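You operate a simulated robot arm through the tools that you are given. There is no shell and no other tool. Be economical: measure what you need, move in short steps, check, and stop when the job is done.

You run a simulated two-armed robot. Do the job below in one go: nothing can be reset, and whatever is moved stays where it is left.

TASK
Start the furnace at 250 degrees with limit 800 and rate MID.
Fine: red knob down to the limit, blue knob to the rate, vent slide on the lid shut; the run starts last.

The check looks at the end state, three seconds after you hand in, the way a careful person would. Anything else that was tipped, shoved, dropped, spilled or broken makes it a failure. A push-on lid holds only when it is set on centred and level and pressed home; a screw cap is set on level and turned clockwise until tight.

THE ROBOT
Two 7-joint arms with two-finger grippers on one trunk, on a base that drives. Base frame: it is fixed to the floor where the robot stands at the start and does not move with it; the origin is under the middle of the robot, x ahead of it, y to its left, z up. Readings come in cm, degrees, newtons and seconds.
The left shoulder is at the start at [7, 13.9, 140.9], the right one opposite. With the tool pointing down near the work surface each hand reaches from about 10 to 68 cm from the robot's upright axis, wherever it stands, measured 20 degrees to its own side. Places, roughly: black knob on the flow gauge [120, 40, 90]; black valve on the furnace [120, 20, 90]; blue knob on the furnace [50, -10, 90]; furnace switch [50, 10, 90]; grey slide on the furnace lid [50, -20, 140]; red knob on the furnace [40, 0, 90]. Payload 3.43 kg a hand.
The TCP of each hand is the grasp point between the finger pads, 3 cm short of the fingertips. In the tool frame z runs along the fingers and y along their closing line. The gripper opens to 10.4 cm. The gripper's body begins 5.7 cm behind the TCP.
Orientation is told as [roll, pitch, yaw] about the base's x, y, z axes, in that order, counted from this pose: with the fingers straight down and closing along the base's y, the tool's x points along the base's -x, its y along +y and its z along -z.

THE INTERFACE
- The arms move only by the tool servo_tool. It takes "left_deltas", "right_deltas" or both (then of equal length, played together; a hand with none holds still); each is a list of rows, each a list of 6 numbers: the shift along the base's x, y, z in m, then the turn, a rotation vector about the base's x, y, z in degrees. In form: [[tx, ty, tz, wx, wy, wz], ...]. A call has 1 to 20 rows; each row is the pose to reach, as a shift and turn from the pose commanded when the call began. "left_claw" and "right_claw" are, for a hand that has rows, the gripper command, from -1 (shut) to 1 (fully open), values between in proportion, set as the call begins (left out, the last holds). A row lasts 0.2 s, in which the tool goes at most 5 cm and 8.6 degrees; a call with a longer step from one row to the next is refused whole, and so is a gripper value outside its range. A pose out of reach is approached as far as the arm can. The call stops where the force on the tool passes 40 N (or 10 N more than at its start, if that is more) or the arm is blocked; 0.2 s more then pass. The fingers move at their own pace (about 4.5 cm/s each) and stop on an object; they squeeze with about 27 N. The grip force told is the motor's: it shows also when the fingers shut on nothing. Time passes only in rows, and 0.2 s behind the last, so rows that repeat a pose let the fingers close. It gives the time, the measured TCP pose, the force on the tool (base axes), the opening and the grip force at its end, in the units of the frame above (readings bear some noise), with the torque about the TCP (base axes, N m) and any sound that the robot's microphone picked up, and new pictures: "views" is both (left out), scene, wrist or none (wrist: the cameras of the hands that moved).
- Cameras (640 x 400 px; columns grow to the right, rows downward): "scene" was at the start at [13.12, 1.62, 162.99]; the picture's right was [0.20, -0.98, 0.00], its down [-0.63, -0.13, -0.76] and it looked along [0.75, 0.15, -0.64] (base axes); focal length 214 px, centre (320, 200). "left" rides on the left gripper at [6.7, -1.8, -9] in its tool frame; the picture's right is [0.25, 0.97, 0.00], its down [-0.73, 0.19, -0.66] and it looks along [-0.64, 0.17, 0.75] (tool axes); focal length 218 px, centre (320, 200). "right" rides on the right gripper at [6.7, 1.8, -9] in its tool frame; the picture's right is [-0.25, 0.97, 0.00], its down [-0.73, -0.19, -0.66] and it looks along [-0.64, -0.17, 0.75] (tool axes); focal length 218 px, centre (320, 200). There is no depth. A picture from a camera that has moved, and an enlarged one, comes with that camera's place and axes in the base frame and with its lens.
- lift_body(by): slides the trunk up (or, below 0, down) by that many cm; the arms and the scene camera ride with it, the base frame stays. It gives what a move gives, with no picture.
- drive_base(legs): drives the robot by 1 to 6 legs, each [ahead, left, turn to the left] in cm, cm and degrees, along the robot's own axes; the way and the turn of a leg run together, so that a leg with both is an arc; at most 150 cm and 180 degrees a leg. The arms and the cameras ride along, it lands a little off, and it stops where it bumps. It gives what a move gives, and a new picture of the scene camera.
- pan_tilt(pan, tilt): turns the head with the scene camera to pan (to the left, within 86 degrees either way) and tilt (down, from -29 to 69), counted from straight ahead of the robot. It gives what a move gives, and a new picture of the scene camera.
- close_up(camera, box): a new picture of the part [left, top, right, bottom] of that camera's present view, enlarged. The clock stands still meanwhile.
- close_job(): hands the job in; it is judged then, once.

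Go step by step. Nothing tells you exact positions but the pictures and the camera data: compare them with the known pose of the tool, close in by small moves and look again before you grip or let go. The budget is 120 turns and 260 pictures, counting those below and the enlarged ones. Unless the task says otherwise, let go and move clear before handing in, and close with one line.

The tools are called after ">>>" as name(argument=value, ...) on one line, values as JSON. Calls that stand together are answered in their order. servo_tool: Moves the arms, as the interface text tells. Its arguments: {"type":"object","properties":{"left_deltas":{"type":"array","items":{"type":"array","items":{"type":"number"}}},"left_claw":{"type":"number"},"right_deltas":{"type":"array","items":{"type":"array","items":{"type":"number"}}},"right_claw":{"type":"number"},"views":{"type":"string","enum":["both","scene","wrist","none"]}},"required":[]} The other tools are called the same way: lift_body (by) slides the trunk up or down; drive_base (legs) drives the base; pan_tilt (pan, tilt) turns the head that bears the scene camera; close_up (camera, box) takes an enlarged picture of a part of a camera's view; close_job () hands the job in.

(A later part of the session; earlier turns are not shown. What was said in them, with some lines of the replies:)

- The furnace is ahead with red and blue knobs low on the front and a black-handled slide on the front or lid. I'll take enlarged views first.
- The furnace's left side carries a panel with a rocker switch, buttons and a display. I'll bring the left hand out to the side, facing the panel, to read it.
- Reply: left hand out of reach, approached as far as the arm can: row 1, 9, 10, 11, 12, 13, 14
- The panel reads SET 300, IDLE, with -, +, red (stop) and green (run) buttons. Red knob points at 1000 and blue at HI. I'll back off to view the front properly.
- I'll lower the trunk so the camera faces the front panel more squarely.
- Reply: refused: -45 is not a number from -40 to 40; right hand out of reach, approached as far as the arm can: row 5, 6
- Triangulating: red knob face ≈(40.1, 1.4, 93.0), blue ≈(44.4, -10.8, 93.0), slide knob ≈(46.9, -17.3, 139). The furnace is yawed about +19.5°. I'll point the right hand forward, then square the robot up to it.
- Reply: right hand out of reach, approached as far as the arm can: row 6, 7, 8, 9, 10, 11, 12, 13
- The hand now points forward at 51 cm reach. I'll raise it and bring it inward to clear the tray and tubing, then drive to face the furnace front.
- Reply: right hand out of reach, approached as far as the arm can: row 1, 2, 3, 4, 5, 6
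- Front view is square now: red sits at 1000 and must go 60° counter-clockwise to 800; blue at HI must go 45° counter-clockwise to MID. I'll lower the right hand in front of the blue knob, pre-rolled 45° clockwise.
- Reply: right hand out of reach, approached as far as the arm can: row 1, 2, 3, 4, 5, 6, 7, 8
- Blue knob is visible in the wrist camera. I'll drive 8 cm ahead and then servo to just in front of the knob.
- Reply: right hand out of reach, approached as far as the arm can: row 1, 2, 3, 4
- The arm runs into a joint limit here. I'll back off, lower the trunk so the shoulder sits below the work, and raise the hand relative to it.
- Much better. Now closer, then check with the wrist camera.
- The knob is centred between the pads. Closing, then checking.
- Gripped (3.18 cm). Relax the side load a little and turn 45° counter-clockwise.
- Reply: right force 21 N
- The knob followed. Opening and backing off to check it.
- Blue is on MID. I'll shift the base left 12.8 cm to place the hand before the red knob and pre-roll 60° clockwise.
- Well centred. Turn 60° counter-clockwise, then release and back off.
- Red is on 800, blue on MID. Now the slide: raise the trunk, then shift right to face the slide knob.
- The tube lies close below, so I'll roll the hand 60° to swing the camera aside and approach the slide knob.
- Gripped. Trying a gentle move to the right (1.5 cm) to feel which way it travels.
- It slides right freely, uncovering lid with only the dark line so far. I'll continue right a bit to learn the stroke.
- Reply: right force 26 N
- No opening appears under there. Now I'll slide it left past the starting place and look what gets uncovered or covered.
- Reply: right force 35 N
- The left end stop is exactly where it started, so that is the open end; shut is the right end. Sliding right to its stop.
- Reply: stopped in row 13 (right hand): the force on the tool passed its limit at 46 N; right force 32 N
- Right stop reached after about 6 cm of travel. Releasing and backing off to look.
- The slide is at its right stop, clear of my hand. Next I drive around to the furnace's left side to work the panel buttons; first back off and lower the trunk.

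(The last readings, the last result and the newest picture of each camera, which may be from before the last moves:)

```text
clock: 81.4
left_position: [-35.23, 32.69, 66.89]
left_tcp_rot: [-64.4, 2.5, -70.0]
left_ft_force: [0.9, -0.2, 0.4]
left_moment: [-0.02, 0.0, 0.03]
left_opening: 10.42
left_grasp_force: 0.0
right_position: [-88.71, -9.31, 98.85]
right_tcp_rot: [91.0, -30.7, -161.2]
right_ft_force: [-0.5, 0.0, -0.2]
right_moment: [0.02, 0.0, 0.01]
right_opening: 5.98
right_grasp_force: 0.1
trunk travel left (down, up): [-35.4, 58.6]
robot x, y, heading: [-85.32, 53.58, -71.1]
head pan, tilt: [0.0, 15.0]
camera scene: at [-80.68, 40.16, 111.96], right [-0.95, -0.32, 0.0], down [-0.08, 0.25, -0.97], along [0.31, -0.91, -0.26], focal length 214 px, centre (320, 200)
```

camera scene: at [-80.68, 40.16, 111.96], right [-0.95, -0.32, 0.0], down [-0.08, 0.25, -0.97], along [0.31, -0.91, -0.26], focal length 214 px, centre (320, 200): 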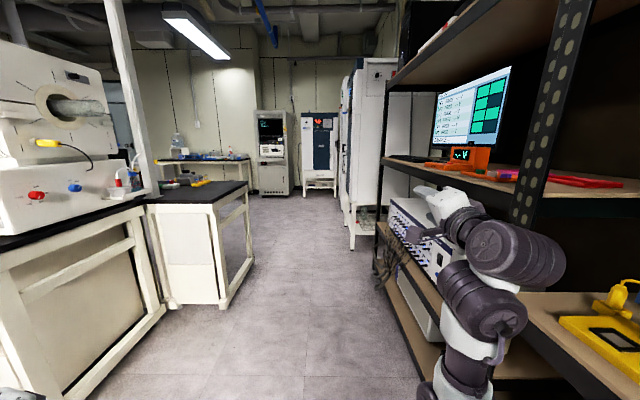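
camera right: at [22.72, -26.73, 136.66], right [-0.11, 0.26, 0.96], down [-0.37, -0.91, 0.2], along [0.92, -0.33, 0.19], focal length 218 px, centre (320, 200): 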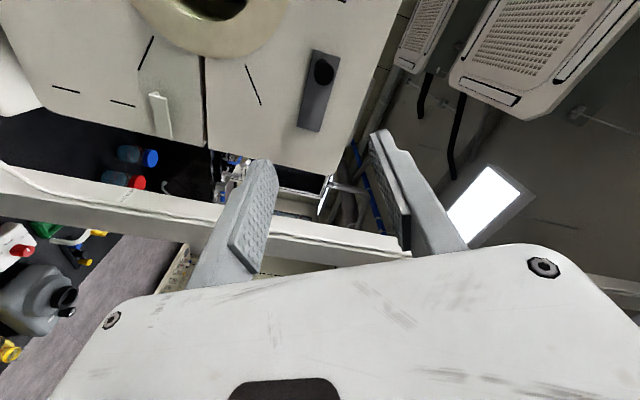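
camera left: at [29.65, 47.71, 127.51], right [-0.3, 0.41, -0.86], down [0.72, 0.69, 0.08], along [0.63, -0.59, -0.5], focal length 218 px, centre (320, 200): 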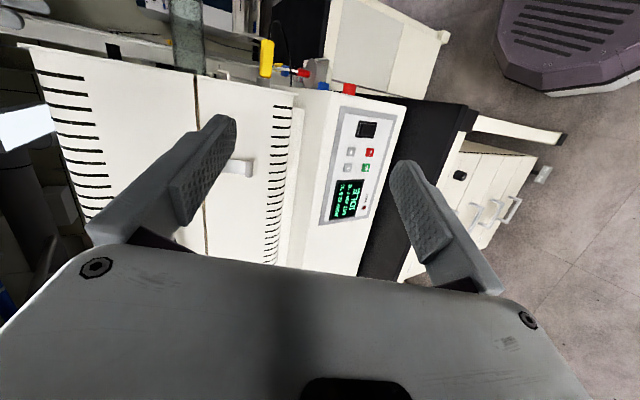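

A shelf stands to my right here, but moving left takes me away from it. Driving left alongside the furnace.

>>> drive_base(legs=[[0, 139, 0]])

>>> close_up(camera="right", box=[0, 0, 640, 400])

```text
clock: 88.3
left_position: [97.0, 77.91, 66.89]
left_tcp_rot: [-64.4, 2.5, -69.6]
left_ft_force: [-0.3, -0.2, -0.4]
left_moment: [0.0, 0.01, -0.01]
left_opening: 10.41
left_grasp_force: 0.1
right_position: [43.62, 35.71, 98.77]
right_tcp_rot: [91.0, -30.8, -161.0]
right_ft_force: [0.1, -0.4, 0.1]
right_moment: [0.02, 0.05, 0.05]
right_opening: 5.98
right_grasp_force: 0.1
trunk travel left (down, up): [-35.4, 58.6]
robot x, y, heading: [47.16, 98.9, -70.7]
head pan, tilt: [0.0, 15.0]
camera scene: at [51.46, 85.3, 111.96], right [-0.95, -0.33, 0.0], down [-0.08, 0.24, -0.97], along [0.31, -0.91, -0.26], focal length 214 px, centre (320, 200)
```

scene: 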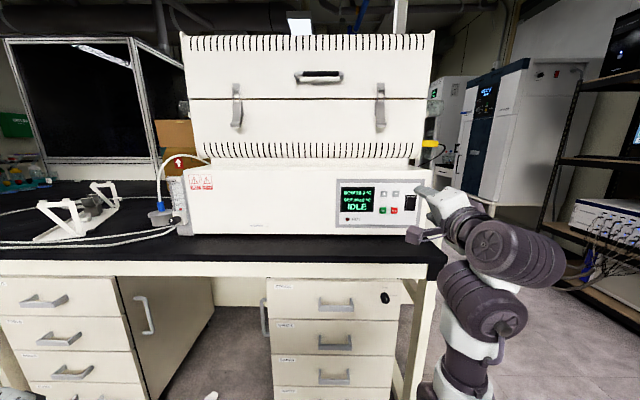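

```text
1.00 times, centred on (320, 200) of right (not enlarged: the box is as wide or as high as the picture)
camera zoom: at [47.0, 46.6, 96.7], right [0.26, 0.11, 0.96], down [-0.9, 0.38, 0.2], along [-0.34, -0.92, 0.19], focal length 218 px, centre (320, 200)
```

zoom: 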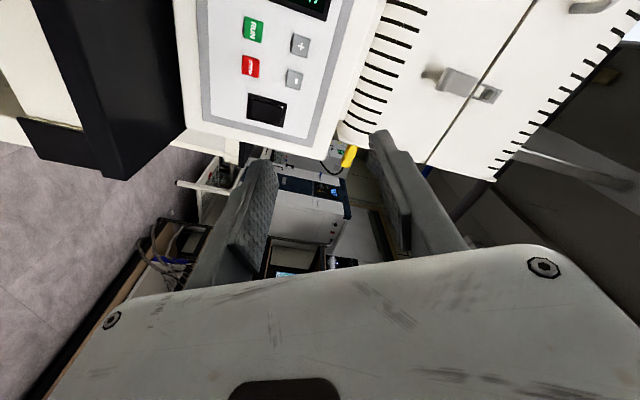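

The panel is readable: minus is the upper button nearer the rocker, RUN is green lower left. I'll close the fingers, drive 10 cm ahead and align with minus.

>>> drive_base(legs=[[10, 0, 0]])

>>> servo_tool(right_deltas=[[0, 0, -0.015, 0, 0, 0], [0, 0, -0.034, 0, 0, 0], [0, 0, -0.034, 0, 0, 0], [0, 0, -0.034, 0, 0, 0]], right_claw=-1, views="both")

```text
clock: 89.5
left_position: [100.18, 68.61, 66.86]
left_tcp_rot: [-64.4, 2.6, -69.7]
left_ft_force: [-0.3, -0.7, -0.9]
left_moment: [0.03, 0.04, -0.03]
left_opening: 10.44
left_grasp_force: 0.2
right_position: [46.82, 26.39, 98.73]
right_tcp_rot: [91.0, -30.7, -161.0]
right_ft_force: [-0.1, 0.1, -0.1]
right_moment: [0.01, 0.0, 0.02]
right_opening: 5.97
right_grasp_force: 0.0
trunk travel left (down, up): [-35.4, 58.6]
robot x, y, heading: [50.29, 89.51, -70.9]
head pan, tilt: [0.0, 15.0]
camera scene: at [54.67, 75.85, 111.94], right [-0.95, -0.32, 0.0], down [-0.08, 0.25, -0.97], along [0.31, -0.91, -0.26], focal length 214 px, centre (320, 200)
```

scene: 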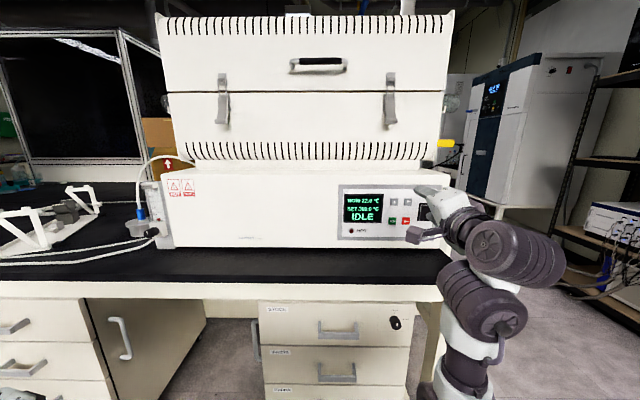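

```text
clock: 90.5
left_position: [99.99, 68.65, 66.97]
left_tcp_rot: [-64.4, 2.5, -69.8]
left_ft_force: [-0.1, 0.3, 0.4]
left_moment: [0.02, 0.0, -0.02]
left_opening: 10.4
left_grasp_force: 0.0
right_position: [46.78, 26.44, 95.44]
right_tcp_rot: [91.1, -30.7, -161.1]
right_ft_force: [0.6, -0.4, 0.5]
right_moment: [-0.01, -0.02, 0.01]
right_opening: 0.0
right_grasp_force: 26.2
trunk travel left (down, up): [-35.4, 58.6]
robot x, y, heading: [50.18, 89.58, -71.1]
head pan, tilt: [0.0, 15.0]
camera scene: at [54.63, 75.96, 111.96], right [-0.95, -0.32, 0.0], down [-0.08, 0.24, -0.97], along [0.31, -0.91, -0.26], focal length 214 px, centre (320, 200)
camera right: at [50.13, 37.26, 93.33], right [0.26, 0.11, 0.96], down [-0.9, 0.38, 0.2], along [-0.34, -0.92, 0.19], focal length 218 px, centre (320, 200)
```

scene: 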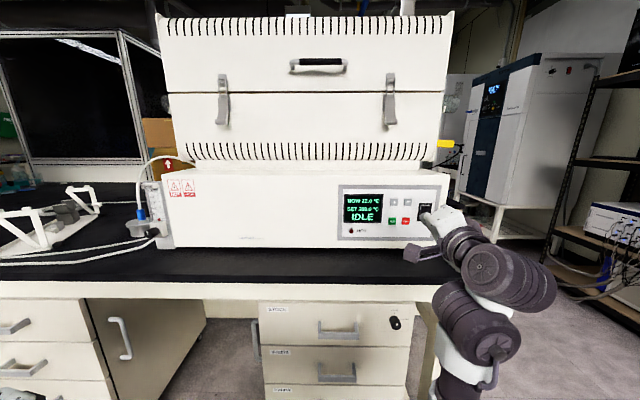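
right: 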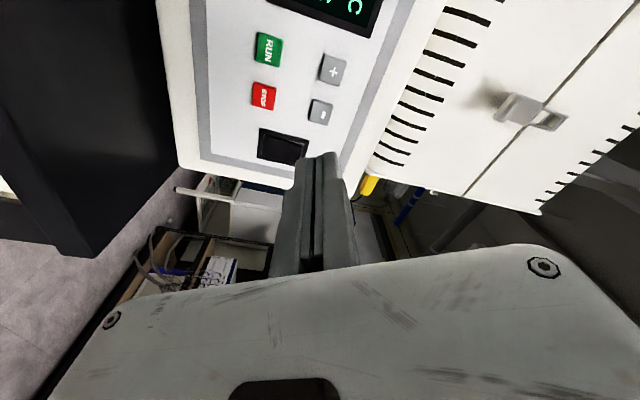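

>>> servo_tool(right_deltas=[[0.005, -0.021, 0.001, 0, 0, 0], [0.01, -0.043, 0.0015, 0, 0, 0], [0.015, -0.065, 0.0015, 0, 0, 0], [0.0202, -0.0861, 0.0015, 0, 0, 0], [0.0202, -0.0861, 0.0015, 0, 0, 0]], views="wrist")

>>> close_up(camera="right", box=[220, 60, 420, 185])

>>> close_up(camera="scene", box=[330, 170, 460, 251])

```text
clock: 91.7
left_position: [100.1, 68.58, 66.9]
left_tcp_rot: [-64.5, 2.5, -69.7]
left_ft_force: [0.9, 0.1, 0.4]
left_moment: [0.02, -0.03, 0.01]
left_opening: 10.42
left_grasp_force: 0.0
right_position: [48.82, 17.87, 95.65]
right_tcp_rot: [91.0, -30.7, -161.0]
right_ft_force: [-0.1, 0.5, -0.2]
right_moment: [0.0, -0.04, 0.0]
right_opening: 0.01
right_grasp_force: 26.9
trunk travel left (down, up): [-35.4, 58.6]
robot x, y, heading: [50.37, 89.73, -71.2]
head pan, tilt: [0.0, 15.0]
camera right: at [52.13, 28.67, 93.52], right [0.26, 0.11, 0.96], down [-0.9, 0.38, 0.2], along [-0.34, -0.92, 0.19], focal length 218 px, centre (320, 200)
```

right: 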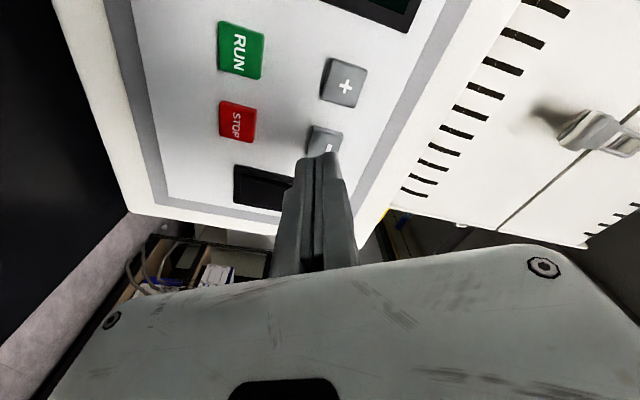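

```text
3.20 times, centred on (320, 122) of right
camera zoom: at [52.13, 28.67, 93.52], right [0.26, 0.11, 0.96], down [-0.9, 0.38, 0.2], along [-0.34, -0.92, 0.19], focal length 698 px, centre (320, 448)
```

zoom: 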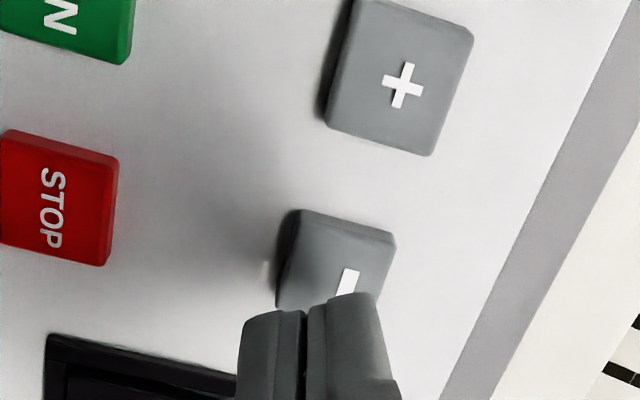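

```text
4.92 times, centred on (395, 210) of scene
camera zoom: at [54.63, 75.96, 111.97], right [-0.95, -0.32, 0.0], down [-0.08, 0.24, -0.97], along [0.31, -0.91, -0.26], focal length 1056 px, centre (-49, 148)
```

zoom: 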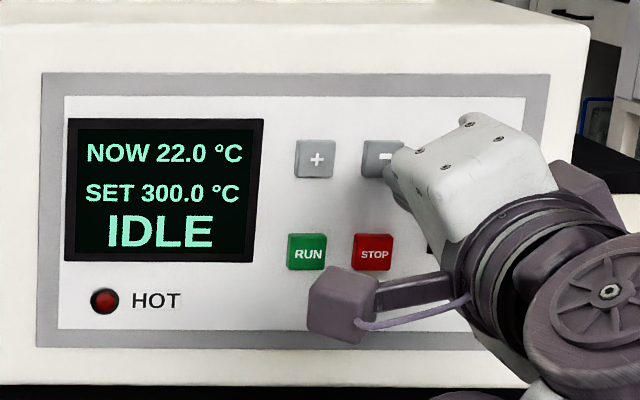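

Nearly aligned; raising 0.4 cm and pressing gently in small steps.

>>> servo_tool(right_deltas=[[0, 0, 0.004, 0, 0, 0], [0.0016, -0.0047, 0.004, 0, 0, 0], [0.0026, -0.0076, 0.004, 0, 0, 0], [0.0036, -0.0104, 0.004, 0, 0, 0]], views="wrist")

>>> close_up(camera="scene", box=[330, 170, 460, 251])

```text
clock: 92.7
left_position: [100.03, 68.46, 66.93]
left_tcp_rot: [-64.4, 2.5, -69.7]
left_ft_force: [0.4, -0.7, -0.5]
left_moment: [0.01, -0.02, 0.03]
left_opening: 10.39
left_grasp_force: 0.1
right_position: [49.07, 16.86, 96.0]
right_tcp_rot: [91.0, -30.6, -161.0]
right_ft_force: [0.0, -0.5, 0.1]
right_moment: [-0.02, -0.04, -0.02]
right_opening: 0.0
right_grasp_force: 26.6
trunk travel left (down, up): [-35.4, 58.6]
robot x, y, heading: [50.38, 89.38, -70.9]
head pan, tilt: [0.0, 15.0]
camera right: at [52.52, 27.63, 93.88], right [0.25, 0.11, 0.96], down [-0.9, 0.38, 0.2], along [-0.34, -0.92, 0.19], focal length 218 px, centre (320, 200)
```

right: 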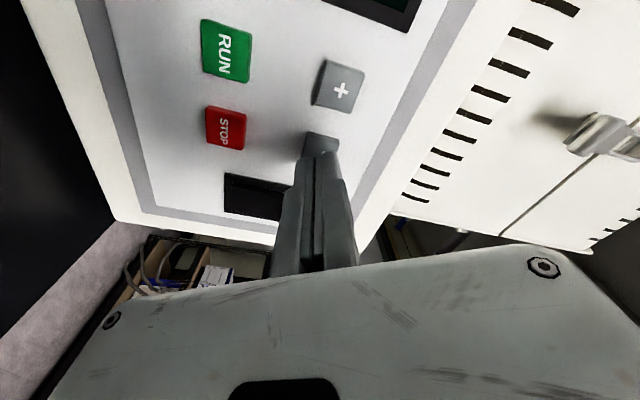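

```text
4.92 times, centred on (395, 210) of scene
camera zoom: at [54.64, 75.96, 111.96], right [-0.95, -0.32, 0.0], down [-0.08, 0.24, -0.97], along [0.31, -0.91, -0.26], focal length 1056 px, centre (-49, 148)
```

zoom: 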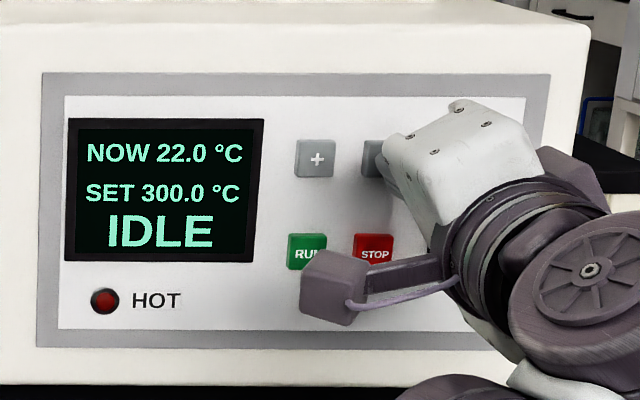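

>>> servo_tool(right_deltas=[[0.001, -0.0028, 0, 0, 0, 0], [0.0016, -0.0047, 0, 0, 0, 0], [0.0023, -0.0066, 0, 0, 0, 0], [0.0029, -0.0085, 0, 0, 0, 0], [0.0036, -0.0104, 0, 0, 0, 0]], views="none")

>>> close_up(camera="scene", box=[330, 170, 460, 251])

```text
clock: 93.9
left_position: [99.99, 68.56, 66.91]
left_tcp_rot: [-64.3, 2.5, -69.6]
left_ft_force: [0.5, -0.5, -0.3]
left_moment: [0.01, 0.0, -0.03]
left_opening: 10.39
left_grasp_force: 0.0
right_position: [49.45, 15.82, 96.04]
right_tcp_rot: [91.1, -30.8, -161.1]
right_ft_force: [-1.5, 1.9, -0.6]
right_moment: [0.01, 0.02, -0.02]
right_opening: 0.62
right_grasp_force: 34.9
trunk travel left (down, up): [-35.4, 58.6]
robot x, y, heading: [50.13, 89.46, -71.2]
head pan, tilt: [0.0, 15.0]
heard: click
```

```text
4.92 times, centred on (395, 210) of scene
camera zoom: at [54.62, 75.98, 111.97], right [-0.95, -0.32, 0.0], down [-0.08, 0.24, -0.97], along [0.31, -0.91, -0.26], focal length 1056 px, centre (-49, 148)
```

zoom: 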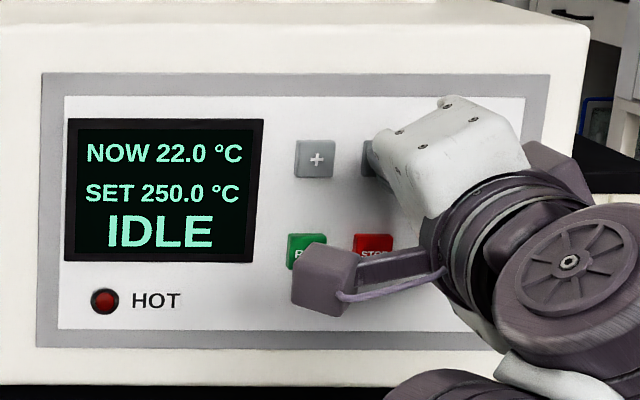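

One click and SET reads 250.0. Backing straight out, then moving across to the RUN button.

>>> servo_tool(right_deltas=[[-0.005, 0.0142, 0, 0, 0, 0], [-0.0098, 0.0284, 0, 0, 0, 0], [-0.0098, 0.0284, 0, 0, 0, 0]], views="none")

>>> servo_tool(right_deltas=[[0.013, 0.0045, -0.02, 0, 0, 0], [0.026, 0.009, -0.04, 0, 0, 0], [0.038, 0.013, -0.058, 0, 0, 0], [0.038, 0.013, -0.058, 0, 0, 0]], views="both")

>>> close_up(camera="scene", box=[330, 170, 460, 251])

```text
clock: 94.7
left_position: [100.08, 68.52, 66.98]
left_tcp_rot: [-64.4, 2.5, -69.7]
left_ft_force: [0.6, 0.8, -0.1]
left_moment: [-0.02, 0.03, 0.03]
left_opening: 10.4
left_grasp_force: 0.0
right_position: [48.55, 18.72, 95.93]
right_tcp_rot: [91.0, -30.7, -161.0]
right_ft_force: [0.1, 0.5, 0.5]
right_moment: [0.01, 0.02, 0.0]
right_opening: 0.0
right_grasp_force: 34.6
trunk travel left (down, up): [-35.4, 58.6]
robot x, y, heading: [50.38, 89.69, -70.8]
head pan, tilt: [0.0, 15.0]
```

```text
clock: 95.7
left_position: [100.21, 68.54, 66.95]
left_tcp_rot: [-64.4, 2.4, -69.7]
left_ft_force: [0.4, 0.2, 0.2]
left_moment: [0.0, 0.0, 0.01]
left_opening: 10.4
left_grasp_force: 0.0
right_position: [50.58, 19.57, 91.32]
right_tcp_rot: [92.5, -31.5, -163.6]
right_ft_force: [-0.3, -0.3, 0.1]
right_moment: [0.04, 0.01, -0.01]
right_opening: 0.0
right_grasp_force: 34.8
trunk travel left (down, up): [-35.4, 58.6]
robot x, y, heading: [50.08, 89.45, -71.3]
head pan, tilt: [0.0, 15.0]
camera scene: at [54.63, 75.96, 111.97], right [-0.95, -0.32, 0.0], down [-0.08, 0.24, -0.97], along [0.31, -0.91, -0.26], focal length 214 px, centre (320, 200)
camera right: at [54.27, 30.09, 88.97], right [0.27, 0.12, 0.96], down [-0.89, 0.41, 0.2], along [-0.37, -0.9, 0.22], focal length 218 px, centre (320, 200)
```

scene: 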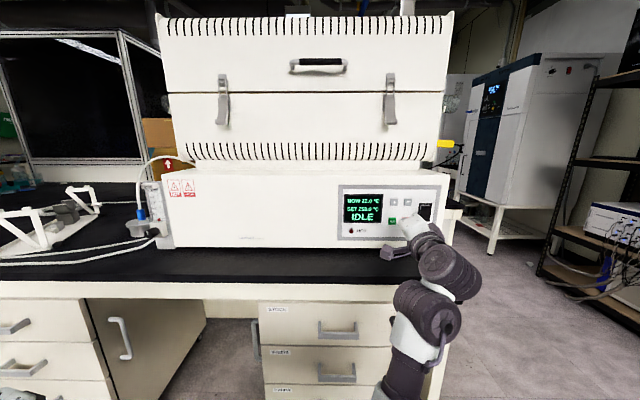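
right: 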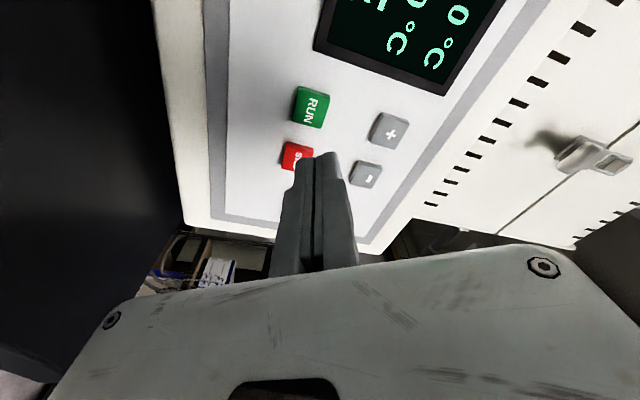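

```text
4.92 times, centred on (395, 210) of scene
camera zoom: at [54.63, 75.96, 111.97], right [-0.95, -0.32, 0.0], down [-0.08, 0.24, -0.97], along [0.31, -0.91, -0.26], focal length 1056 px, centre (-49, 148)
```

zoom: 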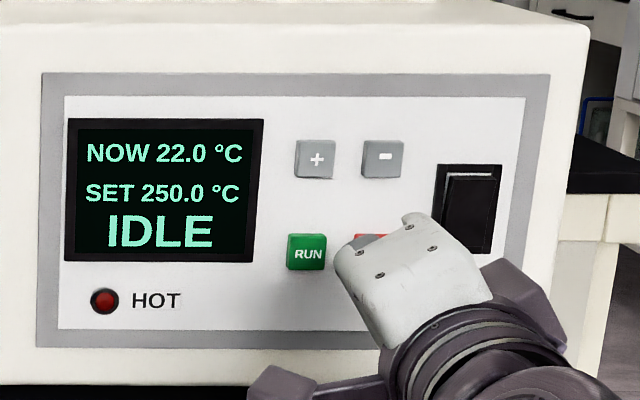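

The arm nears a limit there, so I'll restore the earlier arm pose and shift with the trunk and base instead.

>>> servo_tool(right_deltas=[[-0.013, -0.0045, 0.02, 0, 0, 0], [-0.026, -0.009, 0.04, 0, 0, 0], [-0.038, -0.013, 0.058, 0, 0, 0], [-0.054, 0.034, 0.058, 0, 0, 0], [-0.054, 0.034, 0.058, 0, 0, 0]], views="none")

>>> lift_body(by=-5.8)

>>> drive_base(legs=[[0, 4.1, 0]])

>>> close_up(camera="right", box=[0, 0, 640, 400])

```text
clock: 96.9
left_position: [100.15, 68.54, 66.83]
left_tcp_rot: [-64.4, 2.7, -69.7]
left_ft_force: [-0.1, -0.9, 0.2]
left_moment: [0.0, 0.02, 0.01]
left_opening: 10.42
left_grasp_force: 0.1
right_position: [46.92, 23.34, 96.03]
right_tcp_rot: [90.8, -30.7, -160.8]
right_ft_force: [0.3, -0.8, 0.9]
right_moment: [0.01, 0.01, 0.02]
right_opening: 0.0
right_grasp_force: 35.0
trunk travel left (down, up): [-35.4, 58.6]
robot x, y, heading: [50.4, 89.66, -71.0]
head pan, tilt: [0.0, 15.0]
```

```text
clock: 97.8
left_position: [100.14, 68.55, 61.13]
left_tcp_rot: [-64.4, 2.5, -69.7]
left_ft_force: [-0.1, -0.5, 0.3]
left_moment: [0.03, -0.03, -0.01]
left_opening: 10.41
left_grasp_force: 0.1
right_position: [46.92, 23.53, 90.2]
right_tcp_rot: [91.0, -30.7, -161.0]
right_ft_force: [0.0, -0.2, 0.2]
right_moment: [0.01, 0.0, 0.01]
right_opening: 0.0
right_grasp_force: 34.8
trunk travel left (down, up): [-29.6, 64.4]
robot x, y, heading: [50.11, 89.7, -70.8]
head pan, tilt: [0.0, 15.0]
```

```text
clock: 98.7
left_position: [104.04, 69.88, 61.09]
left_tcp_rot: [-64.6, 2.6, -69.7]
left_ft_force: [1.0, -0.4, 0.6]
left_moment: [-0.02, -0.02, -0.02]
left_opening: 10.4
left_grasp_force: 0.0
right_position: [50.81, 24.71, 90.28]
right_tcp_rot: [91.1, -30.7, -161.0]
right_ft_force: [0.2, -0.2, 0.6]
right_moment: [-0.02, 0.01, -0.06]
right_opening: 0.02
right_grasp_force: 34.7
trunk travel left (down, up): [-29.6, 64.4]
robot x, y, heading: [54.09, 90.85, -71.2]
head pan, tilt: [0.0, 15.0]
camera scene: at [58.58, 77.31, 106.16], right [-0.95, -0.33, 0.0], down [-0.09, 0.24, -0.97], along [0.31, -0.91, -0.26], focal length 214 px, centre (320, 200)
```

scene: 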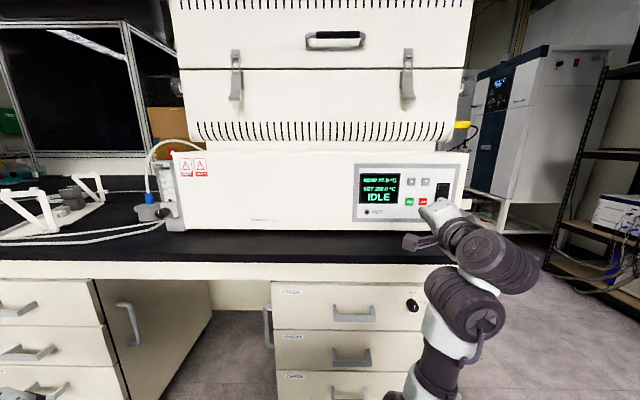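

```text
1.00 times, centred on (320, 200) of right (not enlarged: the box is as wide or as high as the picture)
camera zoom: at [54.21, 35.53, 88.1], right [0.26, 0.11, 0.96], down [-0.9, 0.38, 0.2], along [-0.34, -0.92, 0.19], focal length 218 px, centre (320, 200)
```

zoom: 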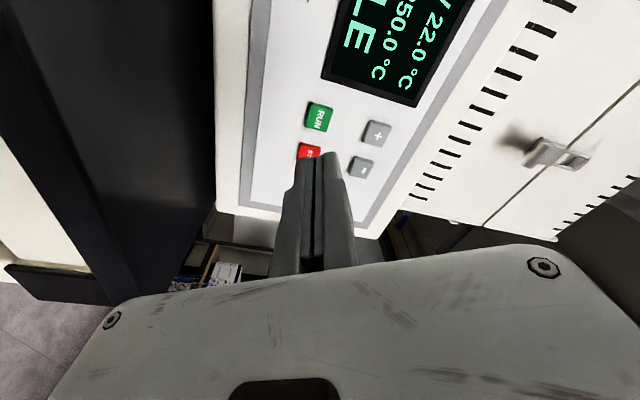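

>>> servo_tool(right_deltas=[[0.005, -0.019, 0, 0, 0, 0], [0.01, -0.038, 0, 0, 0, 0], [0.0161, -0.0558, 0, 0, 0, 0], [0.0161, -0.0558, 0, 0, 0, 0]], views="wrist")

```text
clock: 99.7
left_position: [103.87, 69.94, 61.09]
left_tcp_rot: [-64.4, 2.4, -69.7]
left_ft_force: [-0.1, -0.5, 0.3]
left_moment: [-0.01, -0.03, -0.03]
left_opening: 10.41
left_grasp_force: 0.0
right_position: [52.44, 19.2, 90.24]
right_tcp_rot: [91.0, -30.7, -161.0]
right_ft_force: [-0.1, -0.2, 0.3]
right_moment: [0.0, -0.01, -0.01]
right_opening: 0.02
right_grasp_force: 34.6
trunk travel left (down, up): [-29.6, 64.4]
robot x, y, heading: [53.5, 90.66, -71.0]
head pan, tilt: [0.0, 15.0]
camera right: at [55.73, 29.93, 88.05], right [0.26, 0.11, 0.96], down [-0.9, 0.38, 0.2], along [-0.34, -0.92, 0.19], focal length 218 px, centre (320, 200)
```

right: 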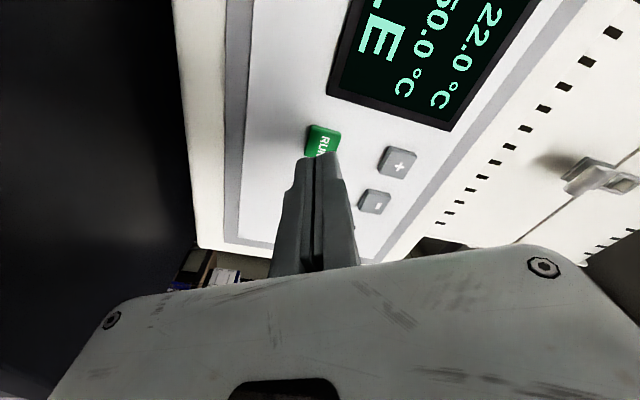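

Lined up on RUN. Pressing.

>>> servo_tool(right_deltas=[[0.0028, -0.008, 0, 0, 0, 0], [0.0045, -0.013, 0, 0, 0, 0], [0.0055, -0.016, 0, 0, 0, 0], [0.0064, -0.0185, 0, 0, 0, 0], [0.0073, -0.0211, 0, 0, 0, 0]], views="none")

>>> close_up(camera="scene", box=[340, 155, 470, 236])

```text
clock: 100.9
left_position: [103.91, 69.91, 61.12]
left_tcp_rot: [-64.5, 2.5, -69.7]
left_ft_force: [-0.3, -0.5, -0.2]
left_moment: [-0.01, 0.0, 0.02]
left_opening: 10.39
left_grasp_force: 0.0
right_position: [53.13, 17.08, 90.3]
right_tcp_rot: [91.0, -30.7, -160.9]
right_ft_force: [-0.6, 0.6, -0.5]
right_moment: [0.02, 0.05, -0.02]
right_opening: 0.6
right_grasp_force: 34.6
trunk travel left (down, up): [-29.6, 64.4]
robot x, y, heading: [54.07, 91.22, -70.9]
head pan, tilt: [0.0, 15.0]
```

```text
4.92 times, centred on (405, 196) of scene
camera zoom: at [58.47, 77.29, 106.17], right [-0.95, -0.32, 0.0], down [-0.08, 0.24, -0.97], along [0.31, -0.91, -0.26], focal length 1056 px, centre (-98, 222)
```

zoom: 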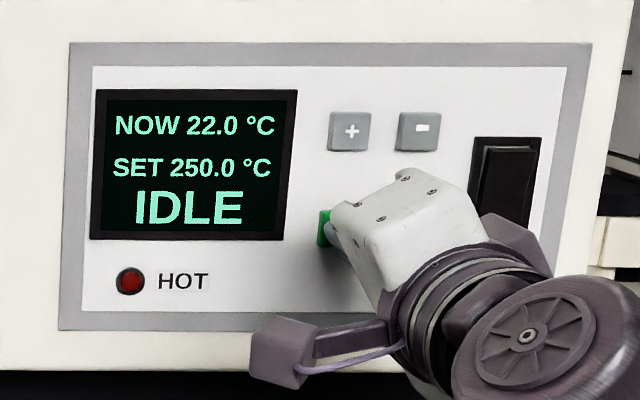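

Contact but no click yet; pressing a few millimetres further.

>>> servo_tool(right_deltas=[[0.0007, -0.002, 0, 0, 0, 0], [0.0014, -0.004, 0, 0, 0, 0]], views="none")

>>> close_up(camera="scene", box=[340, 155, 470, 236])

```text
clock: 101.5
left_position: [103.93, 69.85, 61.09]
left_tcp_rot: [-64.4, 2.5, -69.7]
left_ft_force: [-0.5, 0.5, -0.3]
left_moment: [0.03, -0.01, -0.02]
left_opening: 10.4
left_grasp_force: 0.0
right_position: [53.28, 16.75, 90.23]
right_tcp_rot: [91.0, -30.6, -160.9]
right_ft_force: [-1.5, 7.0, -2.2]
right_moment: [0.07, -0.01, -0.07]
right_opening: 0.59
right_grasp_force: 34.8
trunk travel left (down, up): [-29.6, 64.4]
robot x, y, heading: [53.85, 91.08, -71.2]
head pan, tilt: [0.0, 15.0]
heard: click
```

```text
4.92 times, centred on (405, 196) of scene
camera zoom: at [58.44, 77.36, 106.17], right [-0.95, -0.32, 0.0], down [-0.08, 0.24, -0.97], along [0.31, -0.91, -0.26], focal length 1056 px, centre (-98, 222)
```

zoom: 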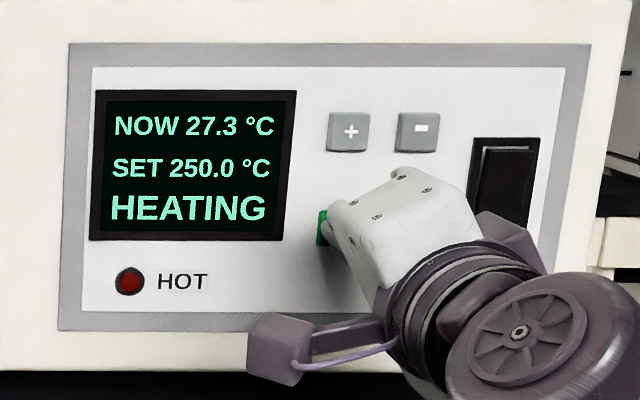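

It's HEATING at SET 250. Backing straight out and clear, then a final check.

>>> servo_tool(right_deltas=[[-0.007, 0.02, 0, 0, 0, 0], [-0.02, 0.057, 0, 0, 0, 0], [-0.033, 0.095, 0, 0, 0, 0], [-0.033, 0.095, 0, 0, 0, 0]], views="none")

>>> drive_base(legs=[[-12, 0, 0]])

>>> close_up(camera="scene", box=[330, 150, 490, 250])

```text
clock: 102.5
left_position: [104.02, 69.96, 61.13]
left_tcp_rot: [-64.4, 2.5, -69.6]
left_ft_force: [0.2, -0.1, -0.6]
left_moment: [0.02, 0.02, -0.02]
left_opening: 10.39
left_grasp_force: 0.0
right_position: [50.05, 26.18, 90.17]
right_tcp_rot: [91.0, -30.7, -160.9]
right_ft_force: [-0.6, 0.0, 0.0]
right_moment: [0.01, -0.03, -0.05]
right_opening: 0.01
right_grasp_force: 35.1
trunk travel left (down, up): [-29.6, 64.4]
robot x, y, heading: [53.92, 90.84, -71.1]
head pan, tilt: [0.0, 15.0]
```

```text
clock: 103.8
left_position: [100.07, 81.29, 61.25]
left_tcp_rot: [-64.5, 2.5, -69.6]
left_ft_force: [-0.4, -0.2, -0.5]
left_moment: [0.0, -0.04, 0.01]
left_opening: 10.4
left_grasp_force: 0.1
right_position: [46.16, 37.61, 90.19]
right_tcp_rot: [91.1, -30.7, -160.9]
right_ft_force: [-0.7, -0.5, -0.6]
right_moment: [-0.02, 0.0, 0.0]
right_opening: 0.0
right_grasp_force: 35.2
trunk travel left (down, up): [-29.6, 64.4]
robot x, y, heading: [49.92, 102.36, -70.8]
head pan, tilt: [0.0, 15.0]
camera scene: at [54.57, 88.69, 106.18], right [-0.95, -0.33, 0.0], down [-0.08, 0.24, -0.97], along [0.32, -0.91, -0.26], focal length 214 px, centre (320, 200)
```

scene: 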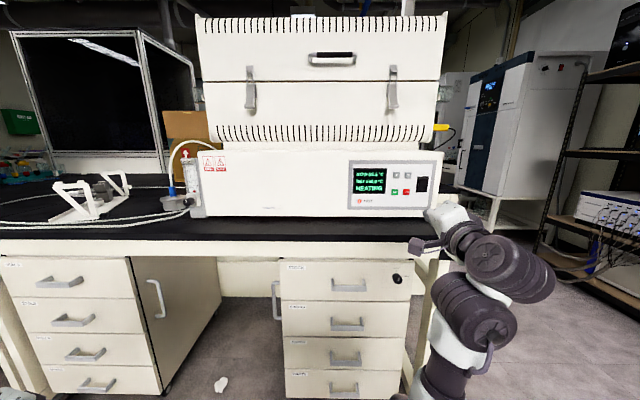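

```text
4.00 times, centred on (410, 200) of scene
camera zoom: at [54.57, 88.69, 106.18], right [-0.95, -0.33, 0.0], down [-0.08, 0.24, -0.97], along [0.32, -0.91, -0.26], focal length 858 px, centre (-40, 200)
```

zoom: 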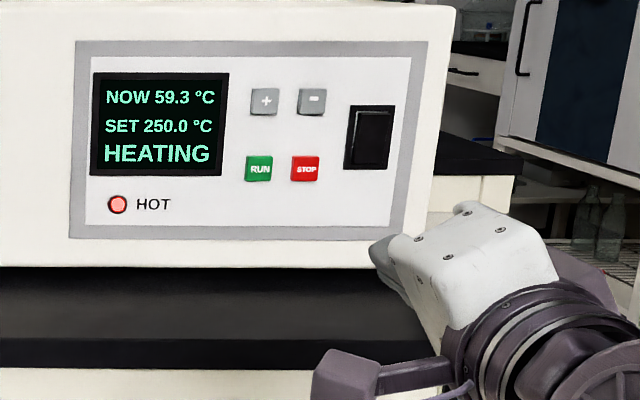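

The display shows HEATING at SET 250, and the hands are clear of everything. Handing in.

>>> close_job()

```text
The job is handed in.
```

The furnace is running: the display reads HEATING with SET 250, limit (red knob) on 800 and rate (blue knob) on MID. I slid the vent to its right stop; nothing marks which end is shut, so I assumed right because it started hard against the left stop.
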